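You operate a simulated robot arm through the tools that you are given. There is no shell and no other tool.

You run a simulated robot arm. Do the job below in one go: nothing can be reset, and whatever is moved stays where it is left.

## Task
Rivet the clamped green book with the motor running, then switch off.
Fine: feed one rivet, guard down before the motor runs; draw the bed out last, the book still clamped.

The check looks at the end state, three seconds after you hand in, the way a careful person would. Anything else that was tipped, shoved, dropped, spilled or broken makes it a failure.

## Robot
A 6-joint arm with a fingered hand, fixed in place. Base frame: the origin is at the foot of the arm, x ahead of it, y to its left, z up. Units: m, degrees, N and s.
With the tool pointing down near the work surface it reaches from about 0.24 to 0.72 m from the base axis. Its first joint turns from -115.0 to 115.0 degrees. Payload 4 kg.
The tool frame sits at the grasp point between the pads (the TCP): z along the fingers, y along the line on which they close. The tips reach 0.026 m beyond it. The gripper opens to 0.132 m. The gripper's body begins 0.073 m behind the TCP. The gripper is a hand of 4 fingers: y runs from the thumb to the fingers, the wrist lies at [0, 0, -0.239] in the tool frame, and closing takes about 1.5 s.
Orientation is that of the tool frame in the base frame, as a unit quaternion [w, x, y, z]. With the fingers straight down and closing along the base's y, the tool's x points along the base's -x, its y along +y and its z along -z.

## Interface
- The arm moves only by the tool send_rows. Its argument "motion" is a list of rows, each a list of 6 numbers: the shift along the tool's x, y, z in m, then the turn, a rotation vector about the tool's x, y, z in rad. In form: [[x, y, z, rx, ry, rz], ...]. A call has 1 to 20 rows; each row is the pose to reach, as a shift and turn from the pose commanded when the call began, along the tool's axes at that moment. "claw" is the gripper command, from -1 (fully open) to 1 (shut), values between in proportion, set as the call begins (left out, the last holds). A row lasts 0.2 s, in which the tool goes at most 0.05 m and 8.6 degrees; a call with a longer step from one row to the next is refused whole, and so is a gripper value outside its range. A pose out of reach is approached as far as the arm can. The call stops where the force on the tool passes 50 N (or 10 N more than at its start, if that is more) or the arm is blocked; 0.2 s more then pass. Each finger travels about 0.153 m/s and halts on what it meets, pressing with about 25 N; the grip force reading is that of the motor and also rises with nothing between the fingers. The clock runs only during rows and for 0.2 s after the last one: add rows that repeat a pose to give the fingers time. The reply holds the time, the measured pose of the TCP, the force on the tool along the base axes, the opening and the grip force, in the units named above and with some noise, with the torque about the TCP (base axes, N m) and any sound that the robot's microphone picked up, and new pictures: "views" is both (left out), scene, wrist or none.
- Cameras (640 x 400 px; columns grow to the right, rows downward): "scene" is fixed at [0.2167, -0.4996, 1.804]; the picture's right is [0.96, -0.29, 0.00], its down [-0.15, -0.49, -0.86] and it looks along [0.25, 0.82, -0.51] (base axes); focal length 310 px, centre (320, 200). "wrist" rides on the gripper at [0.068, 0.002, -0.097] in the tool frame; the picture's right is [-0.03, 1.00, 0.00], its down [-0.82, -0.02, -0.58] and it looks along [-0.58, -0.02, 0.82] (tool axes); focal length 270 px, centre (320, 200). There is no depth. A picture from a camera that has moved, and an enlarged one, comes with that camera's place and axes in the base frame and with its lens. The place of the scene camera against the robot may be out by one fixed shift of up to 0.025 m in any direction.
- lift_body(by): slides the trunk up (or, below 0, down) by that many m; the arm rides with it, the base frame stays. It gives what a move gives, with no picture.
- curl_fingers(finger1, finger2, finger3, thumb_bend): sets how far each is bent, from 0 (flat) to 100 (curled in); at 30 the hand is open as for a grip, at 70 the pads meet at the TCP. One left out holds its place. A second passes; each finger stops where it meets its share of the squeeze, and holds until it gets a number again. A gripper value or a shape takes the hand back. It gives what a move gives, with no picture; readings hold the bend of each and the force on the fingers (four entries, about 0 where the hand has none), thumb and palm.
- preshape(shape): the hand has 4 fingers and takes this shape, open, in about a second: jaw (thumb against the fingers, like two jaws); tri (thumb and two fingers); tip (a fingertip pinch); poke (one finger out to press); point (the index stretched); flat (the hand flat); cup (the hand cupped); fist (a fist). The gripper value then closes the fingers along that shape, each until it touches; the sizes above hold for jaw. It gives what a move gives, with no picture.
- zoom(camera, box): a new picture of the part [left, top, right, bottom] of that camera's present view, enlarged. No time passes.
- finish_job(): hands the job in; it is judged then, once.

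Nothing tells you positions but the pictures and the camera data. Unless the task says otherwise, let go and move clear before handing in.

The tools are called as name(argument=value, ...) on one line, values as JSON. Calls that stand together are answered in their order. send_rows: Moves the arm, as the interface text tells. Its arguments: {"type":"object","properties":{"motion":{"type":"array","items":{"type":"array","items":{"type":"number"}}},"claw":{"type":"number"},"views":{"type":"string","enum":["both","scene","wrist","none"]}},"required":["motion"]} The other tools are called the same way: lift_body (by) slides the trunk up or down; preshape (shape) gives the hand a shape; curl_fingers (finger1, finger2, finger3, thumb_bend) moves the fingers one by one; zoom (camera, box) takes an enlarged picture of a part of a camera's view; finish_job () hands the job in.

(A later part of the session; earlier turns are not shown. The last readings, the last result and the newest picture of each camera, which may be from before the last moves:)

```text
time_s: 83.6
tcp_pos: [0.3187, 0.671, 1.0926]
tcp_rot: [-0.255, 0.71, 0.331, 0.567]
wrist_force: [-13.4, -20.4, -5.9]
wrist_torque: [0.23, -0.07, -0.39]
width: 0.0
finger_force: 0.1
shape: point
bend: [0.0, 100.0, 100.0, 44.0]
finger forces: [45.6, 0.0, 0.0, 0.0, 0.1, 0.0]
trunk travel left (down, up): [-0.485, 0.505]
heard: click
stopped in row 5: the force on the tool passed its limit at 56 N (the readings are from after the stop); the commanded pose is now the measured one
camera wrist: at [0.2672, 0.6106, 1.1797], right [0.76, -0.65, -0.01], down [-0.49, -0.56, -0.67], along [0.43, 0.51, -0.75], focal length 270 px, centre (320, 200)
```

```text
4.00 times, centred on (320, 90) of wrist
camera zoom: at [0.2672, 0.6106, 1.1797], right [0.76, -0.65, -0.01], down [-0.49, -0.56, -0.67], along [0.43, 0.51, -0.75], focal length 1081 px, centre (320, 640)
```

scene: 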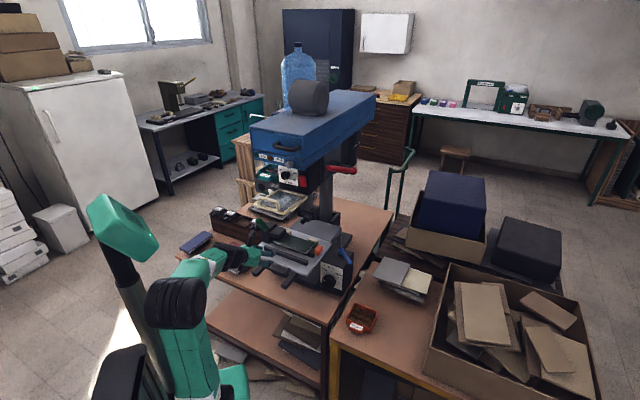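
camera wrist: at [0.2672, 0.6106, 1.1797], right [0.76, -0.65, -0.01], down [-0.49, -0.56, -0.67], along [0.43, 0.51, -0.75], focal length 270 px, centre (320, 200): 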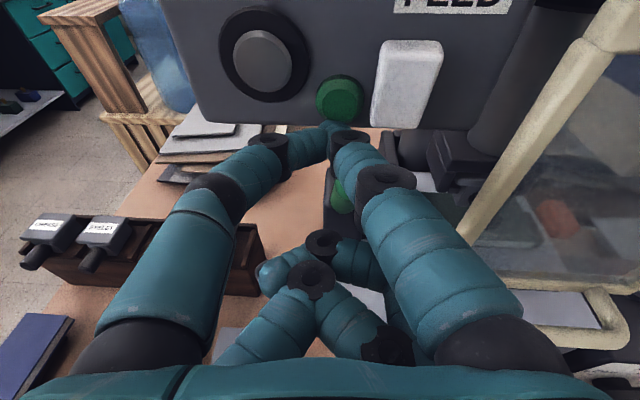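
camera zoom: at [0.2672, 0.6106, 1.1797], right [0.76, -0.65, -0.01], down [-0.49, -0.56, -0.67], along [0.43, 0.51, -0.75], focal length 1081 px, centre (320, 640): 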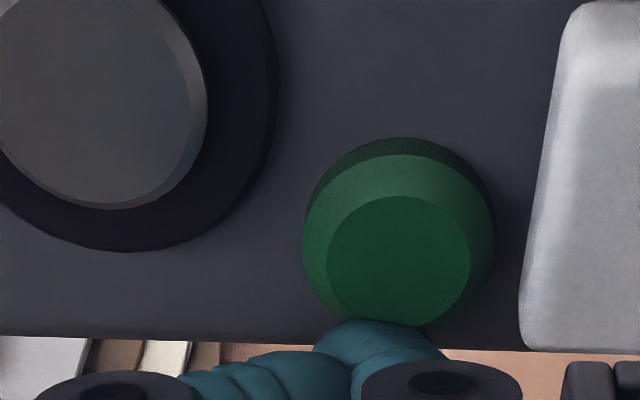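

A click, and a grey rivet now shows in the round black window, so one rivet is fed. I'll retract and confirm.

send_rows(motion=[[-0.005, -0.002, -0.0244, 0, 0, 0], [-0.0104, -0.0042, -0.0487, 0, 0, 0], [-0.0188, -0.0075, -0.0877, 0, 0, 0], [-0.025, -0.01, -0.117, 0, 0, 0], [-0.025, -0.01, -0.117, 0, 0, 0]], views="wrist")

zoom(camera="scene", box=[240, 140, 360, 225])

```text
time_s: 84.8
tcp_pos: [0.2364, 0.5934, 1.0987]
tcp_rot: [-0.254, 0.71, 0.332, 0.566]
wrist_force: [-0.5, 0.4, -1.1]
wrist_torque: [0.02, -0.01, 0.02]
width: 0.0
finger_force: 0.1
shape: point
bend: [0.0, 100.0, 100.0, 44.0]
finger forces: [0.0, 0.0, 0.1, 0.0, 0.1, 0.0]
out of reach, approached as far as the arm can: row 4, 5
trunk travel left (down, up): [-0.485, 0.505]
camera wrist: at [0.1856, 0.5324, 1.1882], right [0.76, -0.65, -0.01], down [-0.5, -0.56, -0.66], along [0.43, 0.5, -0.75], focal length 270 px, centre (320, 200)
```

wrist: 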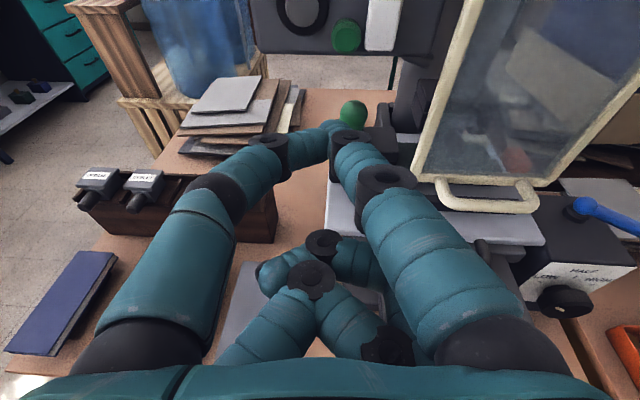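

```text
4.71 times, centred on (300, 182) of scene
camera zoom: at [0.2167, -0.4996, 1.804], right [0.96, -0.29, 0.0], down [-0.15, -0.49, -0.86], along [0.25, 0.82, -0.51], focal length 1460 px, centre (414, 282)
```

zoom: 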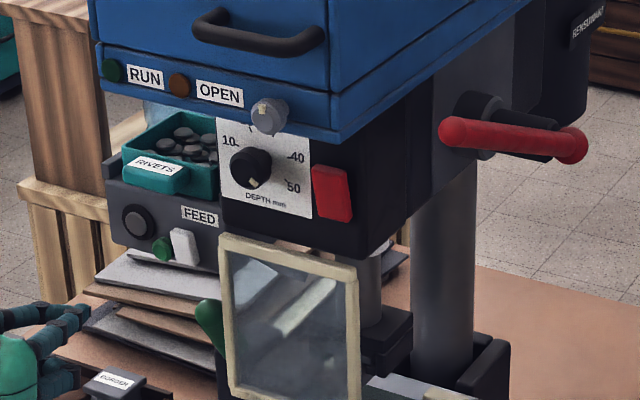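

The rivet shows in the window and the light is off. Now for the motor switch I need to press the top half of the red rocker (z≈1.241), so I'll roll the hand with the camera to the side and tip it slightly upward to stay under the blue head.

send_rows(motion=[[0, 0, -0.01, 0, 0, -0.143], [0, 0, -0.02, 0, 0, -0.286], [0, 0, -0.02, 0, 0, -0.428], [0, 0, -0.02, 0, 0, -0.571], [0, 0, -0.02, 0, 0, -0.714], [0, 0, -0.02, 0, 0, -0.857], [0, 0, -0.02, 0, 0, -1.0], [0, 0, -0.02, 0, 0, -1.142], [0, 0, -0.02, 0, 0, -1.285], [0, 0, -0.02, 0, 0, -1.428], [0, 0, -0.02, 0, 0, -1.571], [0, 0, -0.02, 0, 0, -1.571]], views="none")

lift_body(by=0.1)

```text
time_s: 87.4
tcp_pos: [0.2236, 0.5768, 1.1031]
tcp_rot: [0.222, 0.267, 0.736, 0.582]
wrist_force: [-0.9, -0.4, -0.3]
wrist_torque: [-0.02, 0.01, -0.02]
width: 0.0001
finger_force: 0.1
shape: point
bend: [0.0, 100.0, 100.0, 44.0]
finger forces: [0.0, 0.0, 0.1, 0.0, 0.0, 0.0]
trunk travel left (down, up): [-0.485, 0.505]
```

```text
time_s: 88.8
tcp_pos: [0.2243, 0.5764, 1.2053]
tcp_rot: [0.221, 0.267, 0.736, 0.582]
wrist_force: [-0.2, 0.1, -0.5]
wrist_torque: [0.02, 0.03, 0.0]
width: 0.0
finger_force: 0.0
shape: point
bend: [0.0, 100.0, 100.0, 44.0]
finger forces: [0.0, 0.0, 0.0, 0.1, 0.0, 0.0]
trunk travel left (down, up): [-0.585, 0.405]
```

Now I'll square the yaw, tip the hand slightly upward, and move across to the red rocker, staying clear of the blue head.

send_rows(motion=[[-0.04, 0.002, -0.004, -0.06, -0.015, 0], [-0.08, 0.004, -0.008, -0.12, -0.03, 0], [-0.12, 0.008, -0.011, -0.18, -0.04, 0], [-0.16, 0.012, -0.015, -0.24, -0.055, 0], [-0.2, 0.017, -0.019, -0.3, -0.065, 0], [-0.223, 0.0204, -0.0225, -0.35, -0.075, 0], [-0.2246, 0.0249, -0.003, -0.35, -0.075, 0], [-0.2261, 0.0293, 0.0164, -0.35, -0.075, 0], [-0.2261, 0.0293, 0.0164, -0.35, -0.075, 0]], views="wrist")

zoom(camera="scene", box=[230, 140, 340, 205])

zoom(camera="wrist", box=[240, 20, 480, 170])

```text
time_s: 90.8
tcp_pos: [0.4103, 0.4476, 1.2333]
tcp_rot: [0.291, 0.245, 0.615, 0.691]
wrist_force: [-0.5, 0.5, -0.7]
wrist_torque: [0.01, -0.01, -0.01]
width: 0.0
finger_force: 0.1
shape: point
bend: [0.0, 100.0, 100.0, 44.0]
finger forces: [0.1, 0.0, 0.0, 0.0, 0.0, 0.1]
trunk travel left (down, up): [-0.585, 0.405]
camera wrist: at [0.2929, 0.4264, 1.2214], right [-0.08, -0.09, 0.99], down [0.18, -0.98, -0.08], along [0.98, 0.17, 0.1], focal length 270 px, centre (320, 200)
```

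wrist: 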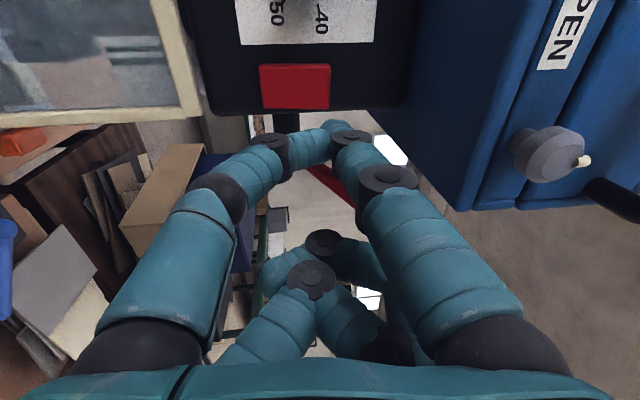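

```text
5.82 times, centred on (285, 172) of scene
camera zoom: at [0.2167, -0.4996, 1.804], right [0.96, -0.29, 0.0], down [-0.15, -0.49, -0.86], along [0.25, 0.82, -0.51], focal length 1804 px, centre (524, 360)
```

zoom: 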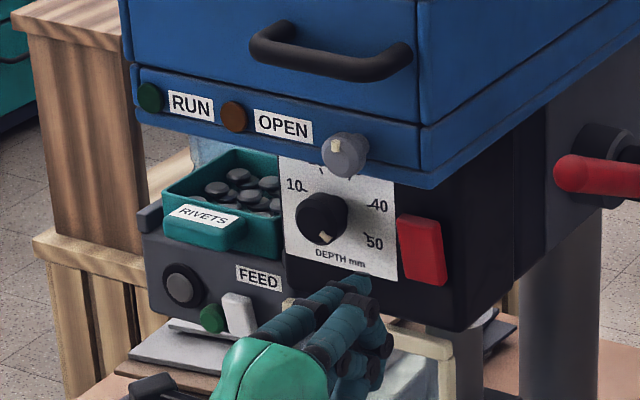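

```text
2.67 times, centred on (360, 95) of wrist
camera zoom: at [0.2929, 0.4264, 1.2214], right [-0.08, -0.09, 0.99], down [0.18, -0.98, -0.08], along [0.98, 0.17, 0.1], focal length 721 px, centre (213, 480)
```

zoom: 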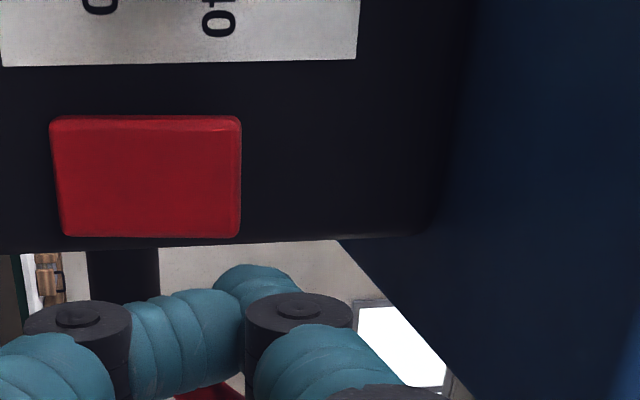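

The fingertip is on line for the upper half of the red rocker, with clearance under the blue head. Guard down, bed in, rivet fed: I'll press it on.

send_rows(motion=[[0, -0.0025, 0.022, 0, 0, 0], [0, -0.005, 0.044, 0, 0, 0], [0, -0.0095, 0.0645, 0, 0, 0], [0, -0.01, 0.0685, 0, 0, 0], [0, -0.0105, 0.0725, 0, 0, 0], [0, -0.011, 0.0765, 0, 0, 0], [0, -0.0115, 0.0805, 0, 0, 0], [0, -0.012, 0.0845, 0, 0, 0]], views="wrist")

zoom(camera="scene", box=[230, 140, 340, 205])

```text
time_s: 92.5
tcp_pos: [0.4617, 0.5001, 1.2388]
tcp_rot: [0.293, 0.245, 0.61, 0.695]
wrist_force: [-26.6, -29.2, -2.5]
wrist_torque: [0.33, -0.37, 0.69]
width: 0.0001
finger_force: 0.0
shape: point
bend: [0.0, 100.0, 100.0, 44.0]
finger forces: [61.0, 0.1, 0.1, 0.0, 0.1, 0.1]
trunk travel left (down, up): [-0.585, 0.405]
stopped in row 8: the force on the tool passed its limit at 54 N (the readings are from after the stop); the commanded pose is now the measured one
camera wrist: at [0.3457, 0.4802, 1.2249], right [-0.09, -0.1, 0.99], down [0.18, -0.98, -0.08], along [0.98, 0.17, 0.11], focal length 270 px, centre (320, 200)
```

wrist: 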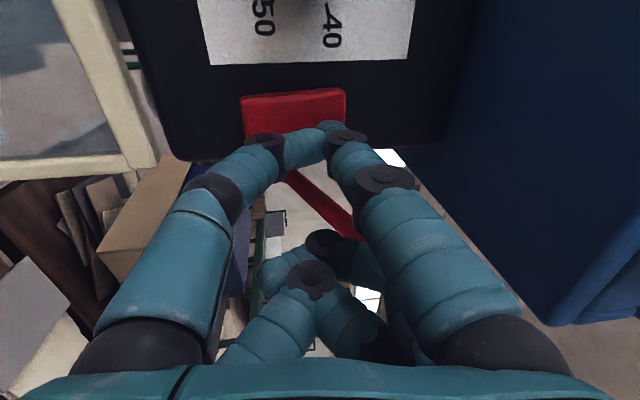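

```text
5.82 times, centred on (285, 172) of scene
camera zoom: at [0.2167, -0.4996, 1.804], right [0.96, -0.29, 0.0], down [-0.15, -0.49, -0.86], along [0.25, 0.82, -0.51], focal length 1804 px, centre (524, 360)
```

zoom: 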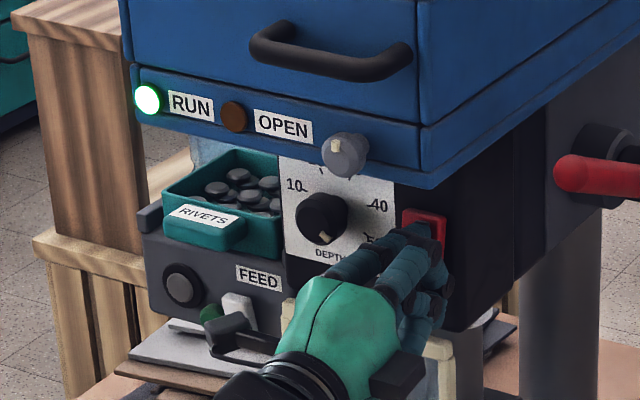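

The RUN lamp is lit, so the motor is running with the guard down. I'll retract and check the switch stays on, then look at the lever.

send_rows(motion=[[0, 0, -0.02, 0, 0, 0], [0, 0, -0.05, 0, 0, 0], [0, 0, -0.08, 0, 0, 0], [0, 0, -0.11, 0, 0, 0], [0, 0, -0.11, 0, 0, 0]], views="wrist")

zoom(camera="scene", box=[240, 130, 380, 215])

zoom(camera="wrist", box=[200, 100, 440, 260])

```text
time_s: 93.7
tcp_pos: [0.3917, 0.428, 1.2179]
tcp_rot: [0.291, 0.245, 0.613, 0.692]
wrist_force: [-0.7, 0.6, 1.1]
wrist_torque: [0.0, 0.02, -0.03]
width: 0.0
finger_force: 0.1
shape: point
bend: [0.0, 100.0, 100.0, 44.0]
finger forces: [0.0, 0.1, 0.0, 0.0, 0.1, 0.1]
trunk travel left (down, up): [-0.585, 0.405]
camera wrist: at [0.2744, 0.4063, 1.2058], right [-0.08, -0.09, 0.99], down [0.18, -0.98, -0.08], along [0.98, 0.17, 0.1], focal length 270 px, centre (320, 200)
```

wrist: 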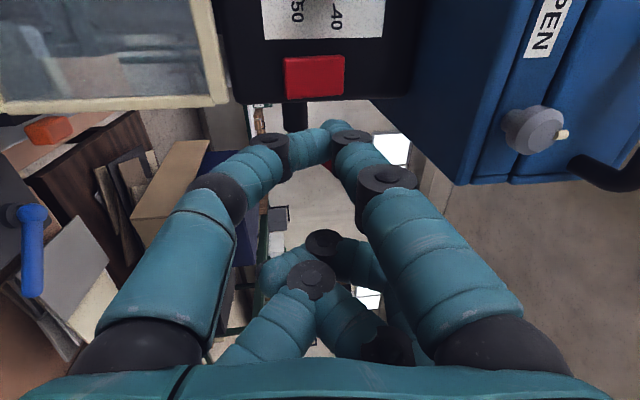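

```text
4.57 times, centred on (310, 172) of scene
camera zoom: at [0.2167, -0.4996, 1.804], right [0.96, -0.29, 0.0], down [-0.15, -0.49, -0.86], along [0.25, 0.82, -0.51], focal length 1418 px, centre (366, 326)
```

zoom: 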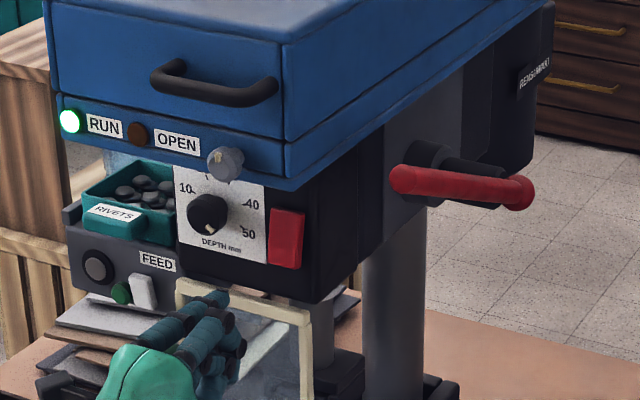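

```text
2.50 times, centred on (320, 180) of wrist
camera zoom: at [0.2744, 0.4063, 1.2058], right [-0.08, -0.09, 0.99], down [0.18, -0.98, -0.08], along [0.98, 0.17, 0.1], focal length 676 px, centre (320, 250)
```

zoom: 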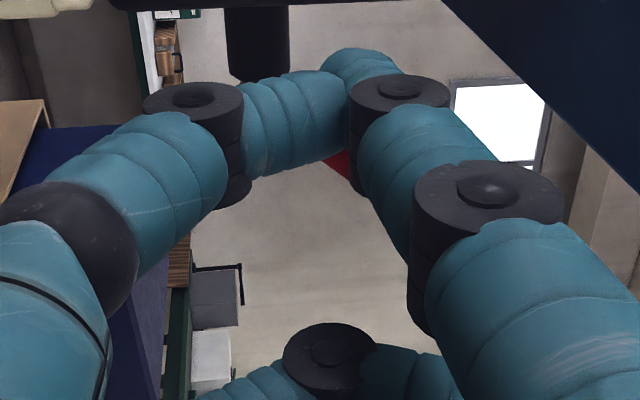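

The motor runs steadily. For the lever I'll use the hand pointing down, straddling the lever bar so the palm can push it. First I'll back off and swing the hand to point down, in free space.

send_rows(motion=[[0, 0, -0.04, 0, 0, 0], [0, 0, -0.08, 0.1, 0, 0], [0, 0, -0.085, 0.24, 0, 0], [0, 0, -0.09, 0.38, 0, 0], [0, 0, -0.095, 0.52, 0, 0], [0, 0, -0.1, 0.66, 0, 0], [0, 0, -0.1, 0.8, 0, 0], [0, 0, -0.1, 0.94, 0, 0], [0, 0, -0.1, 1.08, 0, 0], [0, 0, -0.1, 1.22, 0, 0], [0, 0, -0.1, 1.36, 0, 0], [0, 0, -0.1, 1.5, 0, 0], [0, 0, -0.1, 1.6, 0, 0], [0, 0, -0.1, 1.6, 0, 0]], views="both")

```text
time_s: 96.7
tcp_pos: [0.3144, 0.3467, 1.1801]
tcp_rot: [0.027, 0.381, 0.923, 0.042]
wrist_force: [-0.1, 0.1, 0.1]
wrist_torque: [-0.01, 0.0, 0.04]
width: 0.0
finger_force: 0.0
shape: point
bend: [0.0, 100.0, 100.0, 44.0]
finger forces: [0.0, 0.1, 0.0, 0.1, 0.0, 0.1]
out of reach, approached as far as the arm can: row 12, 13, 14
trunk travel left (down, up): [-0.585, 0.405]
camera wrist: at [0.2573, 0.3904, 1.2749], right [0.72, 0.69, 0.1], down [0.52, -0.62, 0.59], along [0.47, -0.37, -0.8], focal length 270 px, centre (320, 200)
```

scene: 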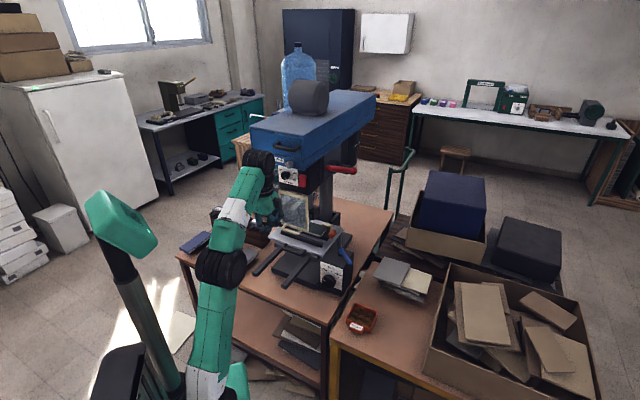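
wrist: 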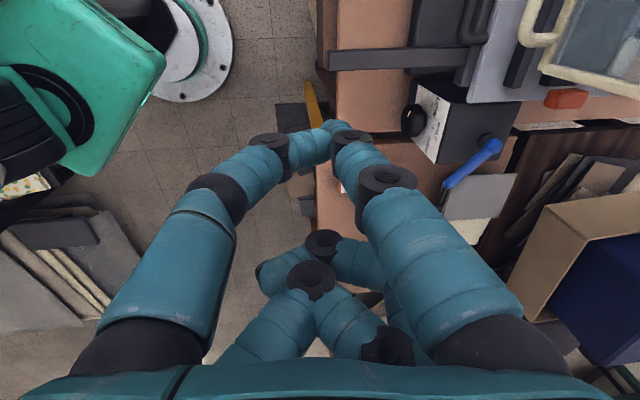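

The hand points down now. I'll rotate it so the fingers open across the lever and the camera looks forward, then raise the trunk.

send_rows(motion=[[0, 0, 0, 0, 0, -0.143], [0, 0, 0, 0, 0, -0.286], [0, 0, 0, 0, 0, -0.428], [0, 0, 0, 0, 0, -0.571], [0, 0, 0, 0, 0, -0.714], [0, 0, 0, 0, 0, -0.857], [0, 0, 0, 0, 0, -1.0], [0, 0, 0, 0, 0, -1.142], [0, 0, 0, 0, 0, -1.285], [0, 0, 0, 0, 0, -1.428], [0, 0, 0, 0, 0, -1.571], [0, 0, 0, 0, 0, -1.571]], views="none")

preshape(shape="jaw")

lift_body(by=0.3)

zoom(camera="wrist", box=[0, 0, 640, 400])

zoom(camera="scene", box=[0, 0, 640, 400])

```text
time_s: 99.3
tcp_pos: [0.3161, 0.3472, 1.1789]
tcp_rot: [0.048, -0.385, 0.922, 0.011]
wrist_force: [0.5, 0.1, -0.4]
wrist_torque: [0.01, -0.02, -0.01]
width: 0.0
finger_force: 0.1
shape: point
bend: [0.0, 100.0, 100.0, 44.0]
finger forces: [0.1, 0.0, 0.0, 0.1, 0.1, 0.1]
trunk travel left (down, up): [-0.585, 0.405]
```

```text
time_s: 100.2
tcp_pos: [0.3155, 0.3475, 1.1773]
tcp_rot: [0.048, -0.385, 0.922, 0.011]
wrist_force: [-0.4, -0.2, 0.4]
wrist_torque: [0.0, -0.01, 0.02]
width: 0.1318
finger_force: 0.1
shape: jaw
bend: [30.0, 30.0, 30.0, 30.0]
finger forces: [0.0, 0.0, 0.1, 0.0, 0.0, 0.1]
trunk travel left (down, up): [-0.585, 0.405]
```

```text
time_s: 103.2
tcp_pos: [0.3147, 0.3473, 1.4787]
tcp_rot: [0.049, -0.384, 0.922, 0.011]
wrist_force: [-0.1, 0.5, -0.8]
wrist_torque: [0.02, 0.0, 0.02]
width: 0.1322
finger_force: 0.1
shape: jaw
bend: [30.0, 30.0, 30.0, 30.0]
finger forces: [0.1, 0.0, 0.0, 0.0, 0.0, 0.0]
trunk travel left (down, up): [-0.885, 0.105]
```

```text
1.00 times, centred on (320, 200) of wrist (not enlarged: the box is as wide or as high as the picture)
camera zoom: at [0.257, 0.2941, 1.5673], right [-0.69, 0.72, -0.02], down [0.54, 0.53, 0.65], along [0.48, 0.44, -0.76], focal length 270 px, centre (320, 200)
```

zoom: 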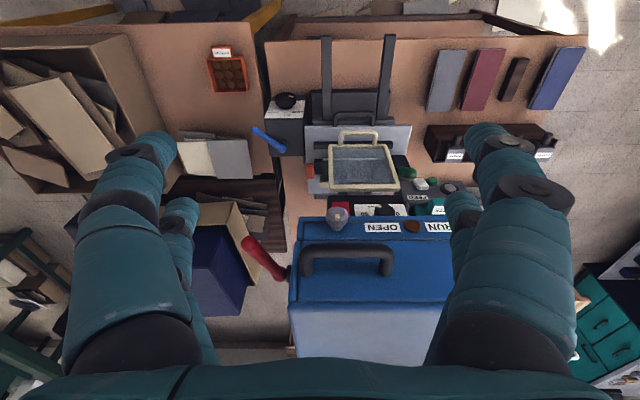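

```text
1.00 times, centred on (320, 200) of scene (not enlarged: the box is as wide or as high as the picture)
camera zoom: at [0.2167, -0.4996, 1.804], right [0.96, -0.29, 0.0], down [-0.15, -0.49, -0.86], along [0.25, 0.82, -0.51], focal length 310 px, centre (320, 200)
```

zoom: 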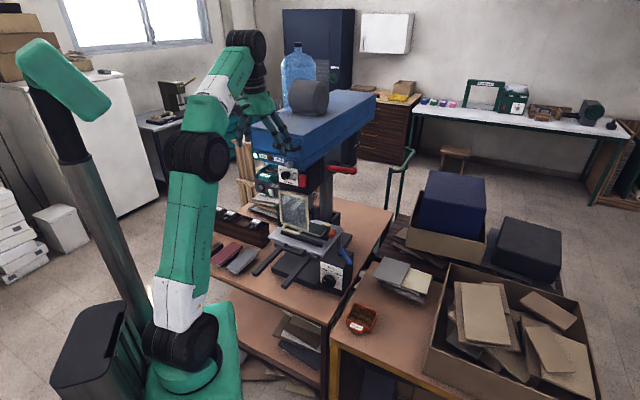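

The lever is visible here. I'll zoom in to measure its tip and pivot.

zoom(camera="wrist", box=[200, 200, 340, 300])

zoom(camera="scene", box=[300, 140, 370, 190])

```text
4.00 times, centred on (270, 250) of wrist
camera zoom: at [0.257, 0.2941, 1.5673], right [-0.69, 0.72, -0.02], down [0.54, 0.53, 0.65], along [0.48, 0.44, -0.76], focal length 1081 px, centre (520, 0)
```

zoom: 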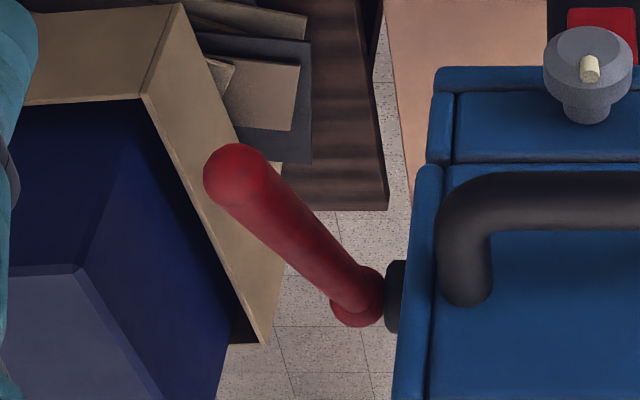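

```text
8.00 times, centred on (335, 165) of scene
camera zoom: at [0.2167, -0.4996, 1.804], right [0.96, -0.29, 0.0], down [-0.15, -0.49, -0.86], along [0.25, 0.82, -0.51], focal length 2481 px, centre (200, 480)
```

zoom: 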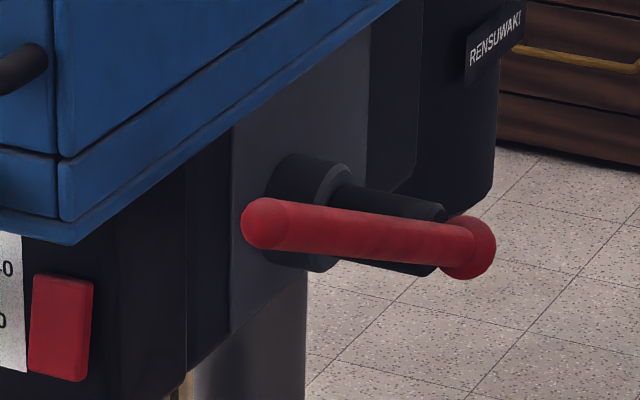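

The lever pivots at about f≈0.904, z≈1.22, and its tip is at f≈0.665, r≈0.08, z≈1.337. I'll narrow the hand to 6 cm, move right first, then forward above the lever, staying clear of the blue head's right side.

send_rows(motion=[[0, -0.04, 0, 0, 0, 0], [0, -0.08, 0, 0, 0, 0], [0, -0.118, 0, 0, 0, 0], [-0.045, -0.118, 0.0045, 0, 0, 0], [-0.09, -0.118, 0.009, 0, 0, 0], [-0.135, -0.118, 0.0135, 0, 0, 0], [-0.135, -0.118, 0.0135, 0, 0, 0]], claw=0.1, views="wrist")

zoom(camera="scene", box=[200, 60, 420, 220])

```text
time_s: 104.8
tcp_pos: [0.4507, 0.3215, 1.4331]
tcp_rot: [0.049, -0.384, 0.922, 0.01]
wrist_force: [-0.3, 0.1, -0.1]
wrist_torque: [-0.01, -0.01, 0.02]
width: 0.0599
finger_force: 0.0
shape: jaw
bend: [73.0, 73.0, 73.0, 70.0]
finger forces: [0.0, 0.0, 0.0, 0.0, 0.0, 0.1]
out of reach, approached as far as the arm can: row 4, 5, 6, 7
trunk travel left (down, up): [-0.885, 0.105]
camera wrist: at [0.3939, 0.2683, 1.5226], right [-0.69, 0.72, -0.02], down [0.54, 0.53, 0.66], along [0.48, 0.45, -0.75], focal length 270 px, centre (320, 200)
```

wrist: 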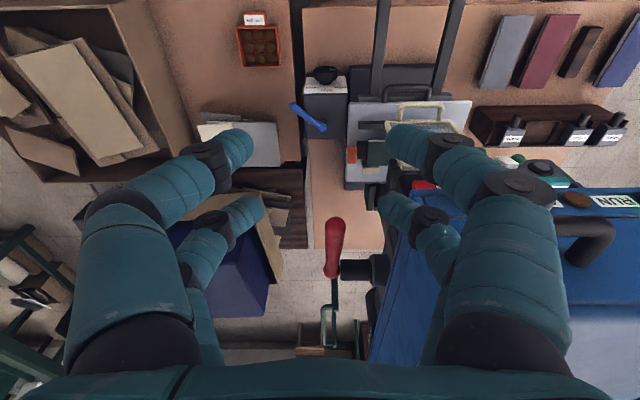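

```text
2.50 times, centred on (310, 140) of scene
camera zoom: at [0.2167, -0.4996, 1.804], right [0.96, -0.29, 0.0], down [-0.15, -0.49, -0.86], along [0.25, 0.82, -0.51], focal length 775 px, centre (345, 350)
```

zoom: 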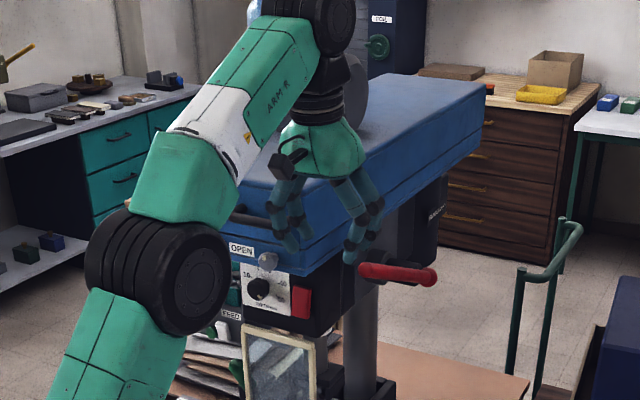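

The arm is at full stretch because the wrist is too high when pointing straight down. I'll raise the trunk to its top, pitch the hand 20° forward, and come down over the lever along the finger direction.

lift_body(by=0.1)

send_rows(motion=[[0, 0, 0, 0, -0.12, 0], [0, 0, 0, 0, -0.24, 0], [0, 0, 0, 0, -0.337, 0], [0, 0, 0, 0, -0.337, 0]], views="wrist")

```text
time_s: 106.1
tcp_pos: [0.4503, 0.322, 1.5337]
tcp_rot: [0.05, -0.385, 0.922, 0.011]
wrist_force: [0.0, 0.5, -1.2]
wrist_torque: [-0.01, 0.02, 0.02]
width: 0.06
finger_force: 0.1
shape: jaw
bend: [73.0, 73.0, 73.0, 70.0]
finger forces: [0.0, 0.0, 0.1, 0.0, 0.0, 0.0]
trunk travel left (down, up): [-0.985, 0.005]
```

```text
time_s: 107.1
tcp_pos: [0.4535, 0.3229, 1.5326]
tcp_rot: [0.203, -0.377, 0.901, 0.075]
wrist_force: [0.2, -0.6, -0.4]
wrist_torque: [-0.02, 0.03, 0.01]
width: 0.0599
finger_force: 0.1
shape: jaw
bend: [73.0, 73.0, 73.0, 70.0]
finger forces: [0.0, 0.1, 0.1, 0.1, 0.0, 0.0]
trunk travel left (down, up): [-0.985, 0.005]
camera wrist: at [0.3781, 0.251, 1.5909], right [-0.69, 0.72, -0.01], down [0.35, 0.35, 0.87], along [0.63, 0.6, -0.5], focal length 270 px, centre (320, 200)
```

wrist: 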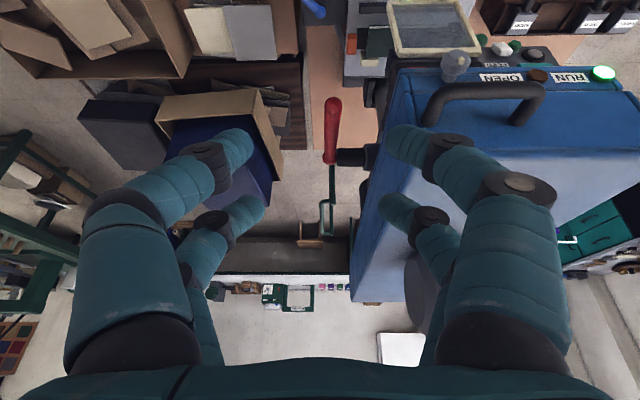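

The lever plane is at r≈0.081 and the head's right side at r≈0.012. I'll offset the hand to r≈0.10 with an 8 cm opening so its left side clears the head, and descend towards the lever.

send_rows(motion=[[-0.01, -0.008, 0.034, 0, 0, 0], [-0.021, -0.008, 0.069, 0, 0, 0], [-0.032, -0.008, 0.103, 0, 0, 0], [-0.042, -0.008, 0.138, 0, 0, 0], [-0.0527, -0.008, 0.1723, 0, 0, 0], [-0.0527, -0.008, 0.1723, 0, 0, 0]], claw=-0.2, views="wrist")

zoom(camera="scene", box=[240, 60, 400, 200])

```text
time_s: 108.5
tcp_pos: [0.5431, 0.4017, 1.3992]
tcp_rot: [0.204, -0.377, 0.9, 0.075]
wrist_force: [-0.8, 0.1, 0.3]
wrist_torque: [0.03, -0.01, 0.01]
width: 0.0786
finger_force: 0.1
shape: jaw
bend: [71.0, 71.0, 71.0, 70.0]
finger forces: [0.1, 0.0, 0.0, 0.1, 0.1, 0.0]
trunk travel left (down, up): [-0.985, 0.005]
camera wrist: at [0.4678, 0.329, 1.4581], right [-0.69, 0.72, -0.01], down [0.35, 0.35, 0.87], along [0.63, 0.6, -0.49], focal length 270 px, centre (320, 200)
```

wrist: 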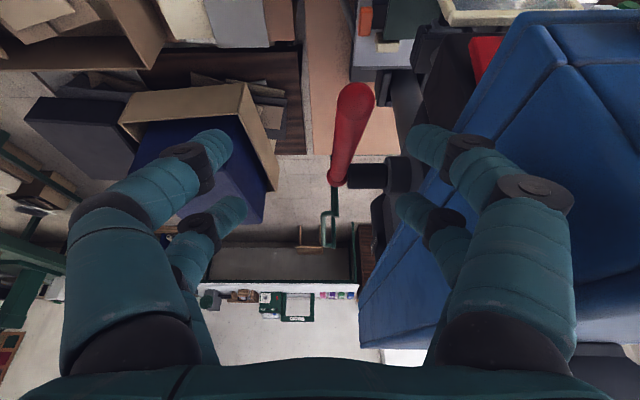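

```text
2.86 times, centred on (320, 130) of scene
camera zoom: at [0.2167, -0.4996, 1.804], right [0.96, -0.29, 0.0], down [-0.15, -0.49, -0.86], along [0.25, 0.82, -0.51], focal length 886 px, centre (320, 400)
```

zoom: 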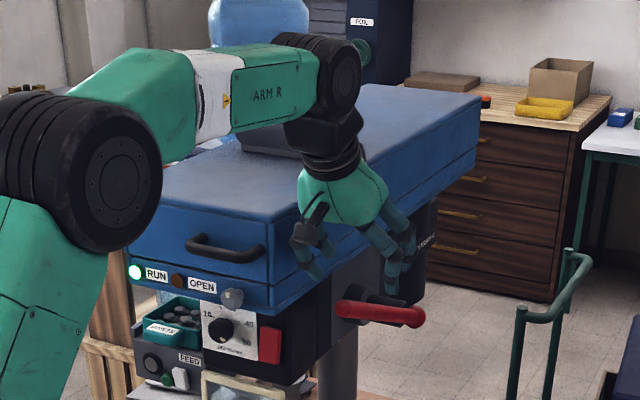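

Clearance on the left is good. I'll descend along the finger direction so the lever passes between the digits.

send_rows(motion=[[0, 0, 0.03, 0, 0, 0], [0, 0, 0.06, 0, 0, 0], [0, 0, 0.09, 0, 0, 0], [0, 0, 0.11, 0, 0, 0], [0, 0, 0.11, 0, 0, 0]], views="wrist")

zoom(camera="scene", box=[260, 90, 380, 200])

```text
time_s: 109.7
tcp_pos: [0.5774, 0.4311, 1.2992]
tcp_rot: [0.204, -0.378, 0.9, 0.075]
wrist_force: [-0.7, -0.4, 0.1]
wrist_torque: [0.0, 0.02, -0.01]
width: 0.0786
finger_force: 0.0
shape: jaw
bend: [71.0, 71.0, 71.0, 70.0]
finger forces: [0.0, 0.0, 0.1, 0.0, 0.0, 0.0]
trunk travel left (down, up): [-0.985, 0.005]
camera wrist: at [0.503, 0.3597, 1.358], right [-0.69, 0.72, -0.01], down [0.35, 0.35, 0.87], along [0.63, 0.6, -0.5], focal length 270 px, centre (320, 200)
```

wrist: 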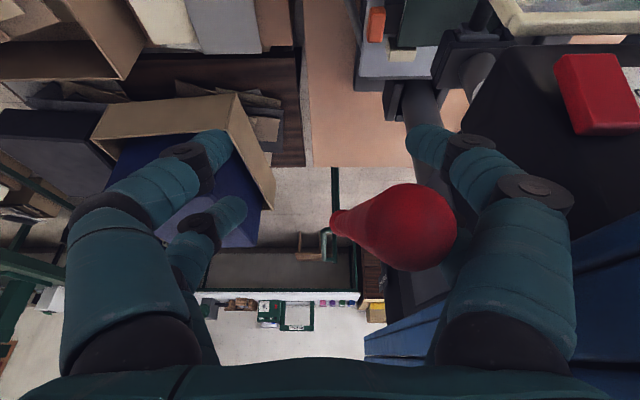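

```text
3.64 times, centred on (320, 145) of scene
camera zoom: at [0.2167, -0.4996, 1.804], right [0.96, -0.29, 0.0], down [-0.15, -0.49, -0.86], along [0.25, 0.82, -0.51], focal length 1128 px, centre (320, 400)
```

zoom: 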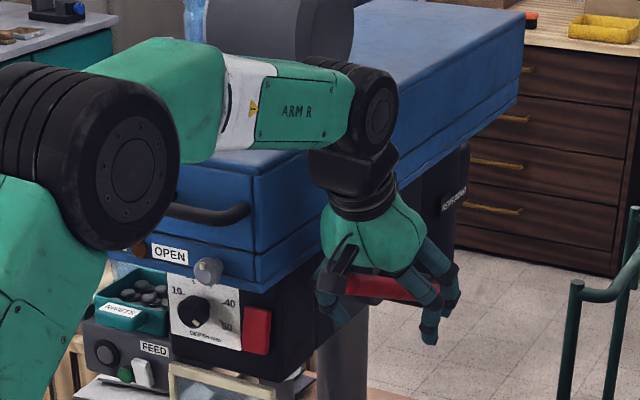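

The lever is now between the digits, close to the palm. I'll close the grip on it from both sides.

send_rows(motion=[[0, 0, 0, 0, 0, 0], [0, 0, 0, 0, 0, 0], [0, 0, 0, 0, 0, 0], [0, 0, 0, 0, 0, 0], [0, 0, 0, 0, 0, 0]], claw=1, views="wrist")

zoom(camera="scene", box=[290, 110, 370, 190])

```text
time_s: 110.9
tcp_pos: [0.577, 0.4328, 1.2989]
tcp_rot: [0.202, -0.377, 0.901, 0.073]
wrist_force: [-8.4, 4.7, -7.7]
wrist_torque: [-0.43, 0.13, 0.09]
width: 0.0019
finger_force: 25.6
shape: jaw
bend: [75.0, 73.0, 65.0, 66.0]
finger forces: [4.8, 21.8, 17.1, 0.0, 0.0, 0.0]
trunk travel left (down, up): [-0.985, 0.005]
camera wrist: at [0.5016, 0.3611, 1.3573], right [-0.69, 0.72, -0.01], down [0.35, 0.35, 0.87], along [0.63, 0.6, -0.5], focal length 270 px, centre (320, 200)
```

wrist: 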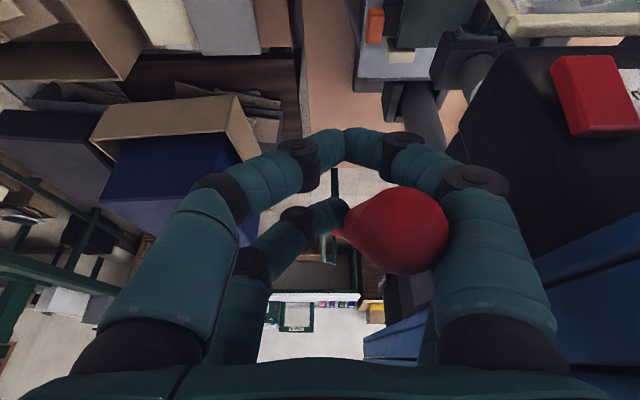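

```text
5.00 times, centred on (330, 150) of scene
camera zoom: at [0.2167, -0.4996, 1.804], right [0.96, -0.29, 0.0], down [-0.15, -0.49, -0.86], along [0.25, 0.82, -0.51], focal length 1551 px, centre (270, 450)
```

zoom: 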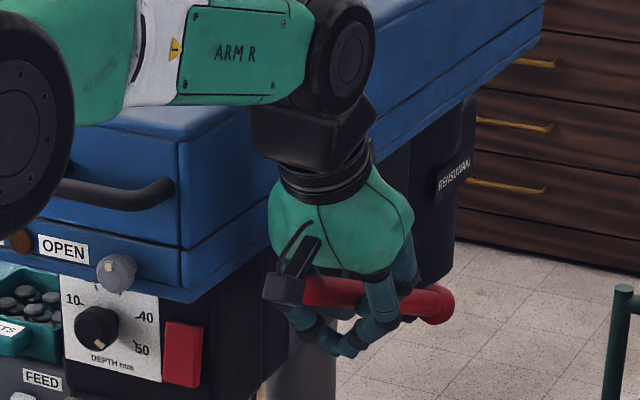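

The fingers have closed around the lever, with the palm above it and the digits below. I'll pull it down along its arc, starting with 10°.

send_rows(motion=[[0.008, 0, 0.0076, 0, 0, 0], [0.0157, 0, 0.0152, 0, 0, 0], [0.0235, 0, 0.0228, 0, 0, 0], [0.0313, 0, 0.0304, 0, 0, 0], [0.0313, 0, 0.0304, 0, 0, 0]], views="wrist")

zoom(camera="scene", box=[250, 110, 370, 220])

```text
time_s: 112.1
tcp_pos: [0.5658, 0.4217, 1.26]
tcp_rot: [0.204, -0.377, 0.9, 0.076]
wrist_force: [-7.9, 7.7, 1.2]
wrist_torque: [-0.28, -0.26, -0.45]
width: 0.0002
finger_force: 25.9
shape: jaw
bend: [75.0, 76.0, 68.0, 66.0]
finger forces: [11.0, 0.1, 0.0, 0.1, 0.0, 0.1]
trunk travel left (down, up): [-0.985, 0.005]
camera wrist: at [0.4907, 0.3504, 1.3178], right [-0.69, 0.72, -0.01], down [0.35, 0.35, 0.87], along [0.63, 0.6, -0.49], focal length 270 px, centre (320, 200)
```

wrist: 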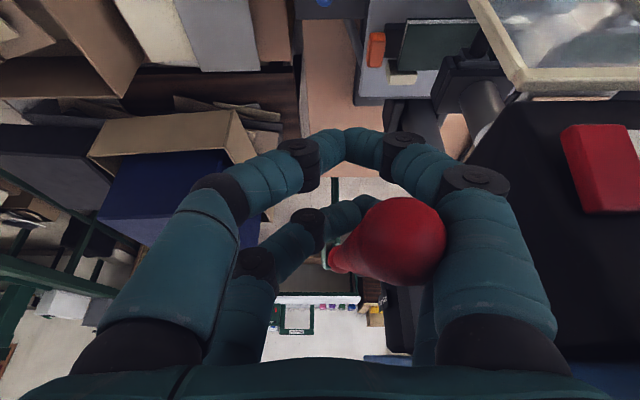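

```text
3.64 times, centred on (310, 165) of scene
camera zoom: at [0.2167, -0.4996, 1.804], right [0.96, -0.29, 0.0], down [-0.15, -0.49, -0.86], along [0.25, 0.82, -0.51], focal length 1128 px, centre (356, 327)
```

zoom: 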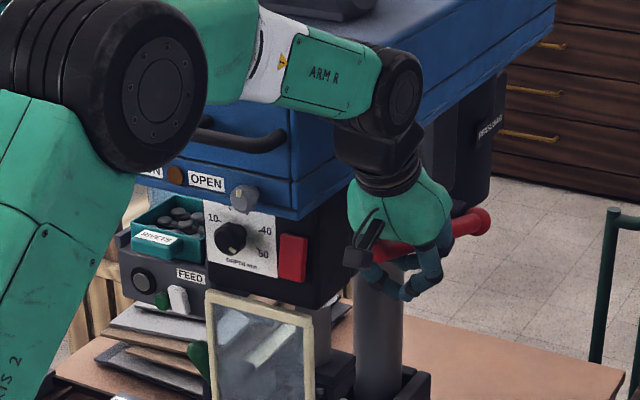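

The lever follows with little force. I'll continue another 20°.

send_rows(motion=[[0.0128, 0, 0.0177, 0, 0, 0], [0.0255, 0, 0.0354, 0, 0, 0], [0.035, 0, 0.055, 0, 0, 0], [0.0445, 0, 0.0745, 0, 0, 0], [0.0445, 0, 0.0745, 0, 0, 0]], views="wrist")

zoom(camera="scene", box=[250, 110, 370, 240])

```text
time_s: 113.3
tcp_pos: [0.56, 0.4157, 1.1729]
tcp_rot: [0.204, -0.378, 0.9, 0.074]
wrist_force: [-19.4, 7.8, 1.7]
wrist_torque: [-0.25, -0.67, -0.41]
width: 0.0
finger_force: 25.3
shape: jaw
bend: [75.0, 76.0, 68.0, 66.0]
finger forces: [18.5, 0.0, 0.0, 0.0, 0.0, 0.0]
trunk travel left (down, up): [-0.985, 0.005]
camera wrist: at [0.4851, 0.3437, 1.2316], right [-0.69, 0.72, -0.01], down [0.35, 0.35, 0.87], along [0.63, 0.6, -0.5], focal length 270 px, centre (320, 200)
```

wrist: 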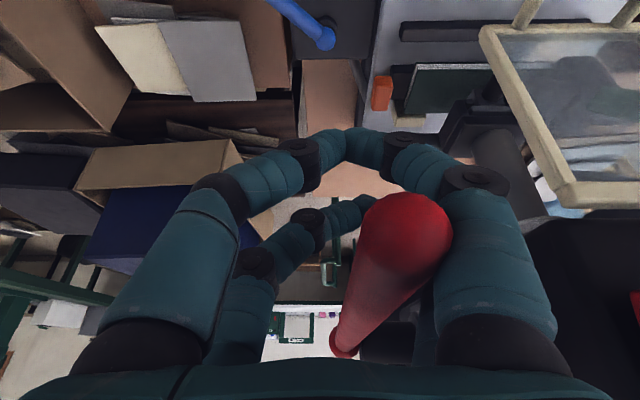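

```text
3.08 times, centred on (310, 175) of scene
camera zoom: at [0.2167, -0.4996, 1.804], right [0.96, -0.29, 0.0], down [-0.15, -0.49, -0.86], along [0.25, 0.82, -0.51], focal length 954 px, centre (351, 277)
```

zoom: 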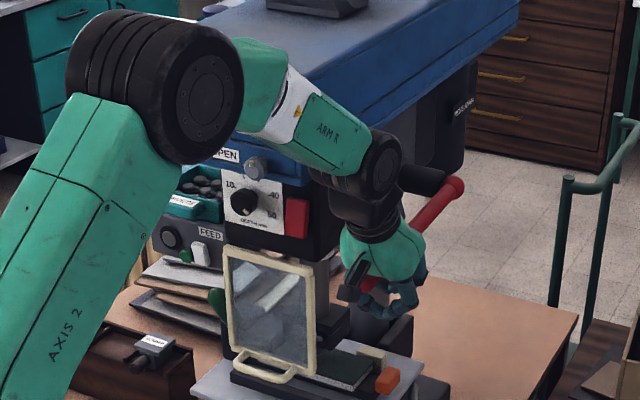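

The lever is coming down well, with only a mild sideways load, so I'll shift 8 mm left while continuing another 20°.

send_rows(motion=[[0.006, 0.004, 0.021, 0, 0, 0], [0.0119, 0.008, 0.042, 0, 0, 0], [0.0141, 0.008, 0.0637, 0, 0, 0], [0.0163, 0.008, 0.0854, 0, 0, 0], [0.0163, 0.008, 0.0854, 0, 0, 0]], views="wrist")

zoom(camera="scene", box=[250, 110, 370, 240])

```text
time_s: 114.5
tcp_pos: [0.5717, 0.4337, 1.088]
tcp_rot: [0.203, -0.376, 0.901, 0.074]
wrist_force: [-2.1, 0.1, 1.5]
wrist_torque: [-0.05, 0.01, -0.05]
width: 0.0
finger_force: 25.4
shape: jaw
bend: [75.0, 76.0, 68.0, 67.0]
finger forces: [1.9, 0.0, 0.1, 0.1, 0.0, 0.0]
trunk travel left (down, up): [-0.985, 0.005]
camera wrist: at [0.4973, 0.3612, 1.1469], right [-0.69, 0.72, -0.01], down [0.35, 0.35, 0.87], along [0.63, 0.6, -0.49], focal length 270 px, centre (320, 200)
```

wrist: 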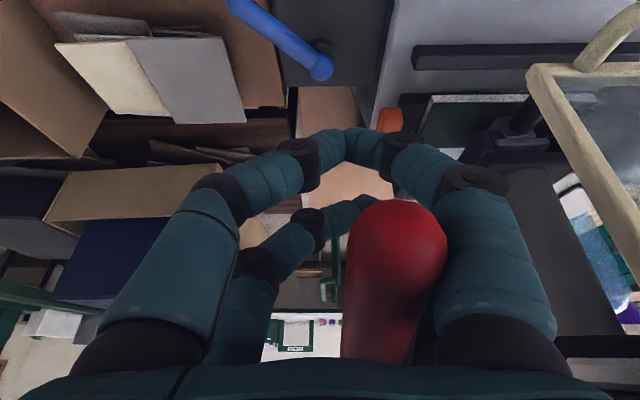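

```text
3.08 times, centred on (310, 175) of scene
camera zoom: at [0.2167, -0.4996, 1.804], right [0.96, -0.29, 0.0], down [-0.15, -0.49, -0.86], along [0.25, 0.82, -0.51], focal length 954 px, centre (351, 277)
```

zoom: 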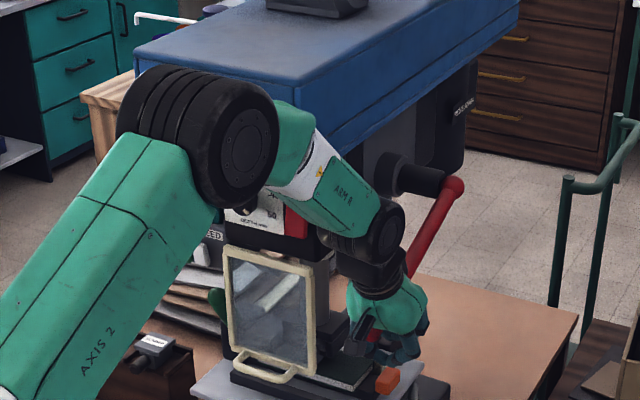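

The lever now points steeply down. I'll check the ram and tool against the book from here.

zoom(camera="wrist", box=[380, 40, 640, 220])

zoom(camera="scene", box=[280, 180, 360, 240])

```text
2.22 times, centred on (510, 130) of wrist
camera zoom: at [0.4973, 0.3612, 1.1469], right [-0.69, 0.72, -0.01], down [0.35, 0.35, 0.87], along [0.63, 0.6, -0.49], focal length 601 px, centre (-102, 356)
```

zoom: 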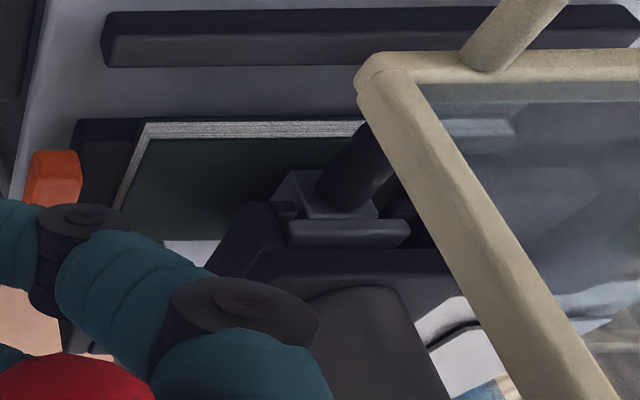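

```text
6.67 times, centred on (320, 210) of scene
camera zoom: at [0.2167, -0.4996, 1.804], right [0.96, -0.29, 0.0], down [-0.15, -0.49, -0.86], along [0.25, 0.82, -0.51], focal length 2068 px, centre (320, 133)
```

zoom: 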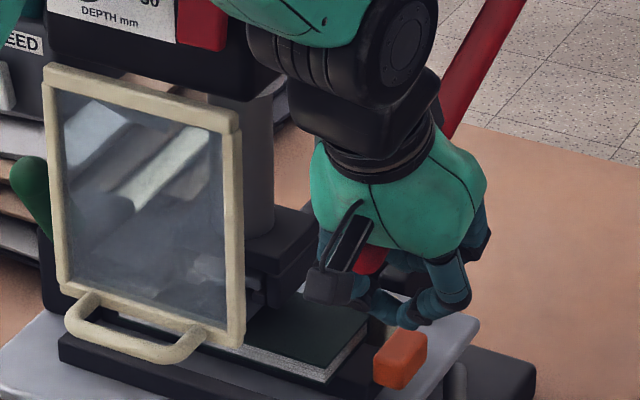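

The ram has come well down with the tool near the book. I'll keep pulling in small steps, watching force and sound.

send_rows(motion=[[-0.001, 0, 0.0145, 0, 0, 0], [-0.002, 0, 0.029, 0, 0, 0], [-0.0032, 0, 0.0435, 0, 0, 0], [-0.0032, 0, 0.0435, 0, 0, 0]], views="wrist")

zoom(camera="wrist", box=[380, 40, 640, 220])

zoom(camera="scene", box=[240, 120, 380, 240])

```text
time_s: 115.5
tcp_pos: [0.5877, 0.4483, 1.051]
tcp_rot: [0.203, -0.378, 0.9, 0.075]
wrist_force: [-6.7, 2.0, 1.2]
wrist_torque: [-0.06, -0.31, -0.11]
width: 0.0002
finger_force: 24.9
shape: jaw
bend: [75.0, 76.0, 68.0, 67.0]
finger forces: [5.0, 2.3, 0.1, 0.0, 0.1, 0.0]
trunk travel left (down, up): [-0.985, 0.005]
camera wrist: at [0.5121, 0.375, 1.1092], right [-0.69, 0.72, -0.01], down [0.35, 0.35, 0.87], along [0.63, 0.6, -0.49], focal length 270 px, centre (320, 200)
```

wrist: 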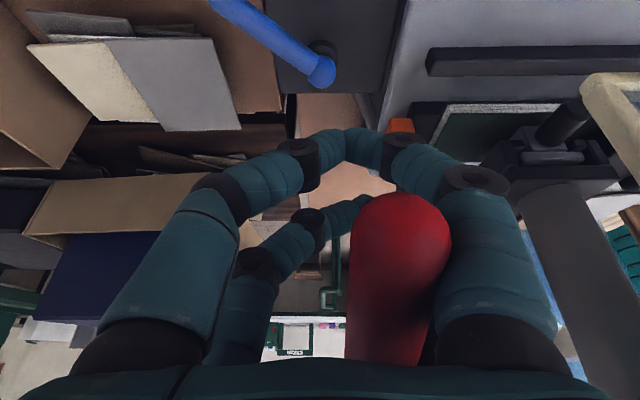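

```text
2.22 times, centred on (510, 130) of wrist
camera zoom: at [0.5121, 0.375, 1.1092], right [-0.69, 0.72, -0.01], down [0.35, 0.35, 0.87], along [0.63, 0.6, -0.49], focal length 601 px, centre (-102, 356)
```

zoom: 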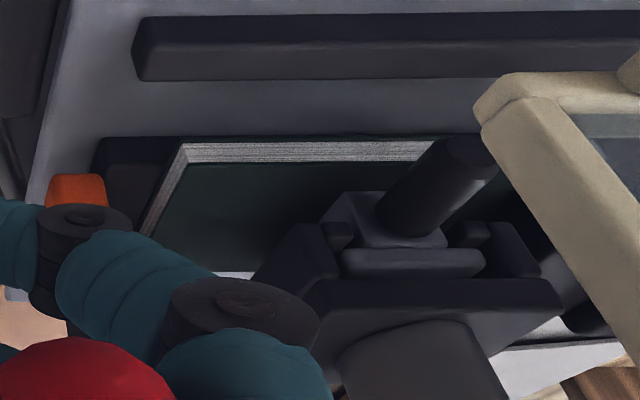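

```text
3.33 times, centred on (310, 180) of scene
camera zoom: at [0.2167, -0.4996, 1.804], right [0.96, -0.29, 0.0], down [-0.15, -0.49, -0.86], along [0.25, 0.82, -0.51], focal length 1034 px, centre (353, 267)
```

zoom: 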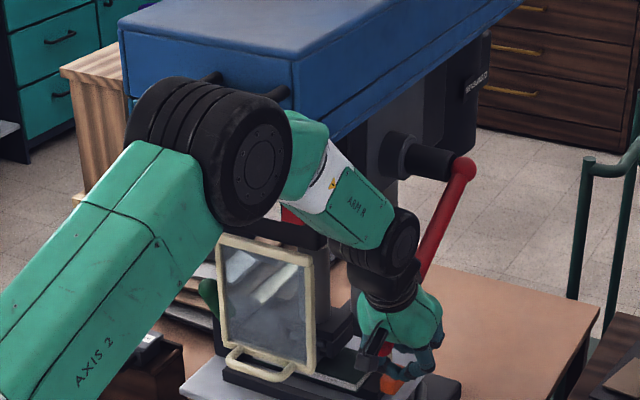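

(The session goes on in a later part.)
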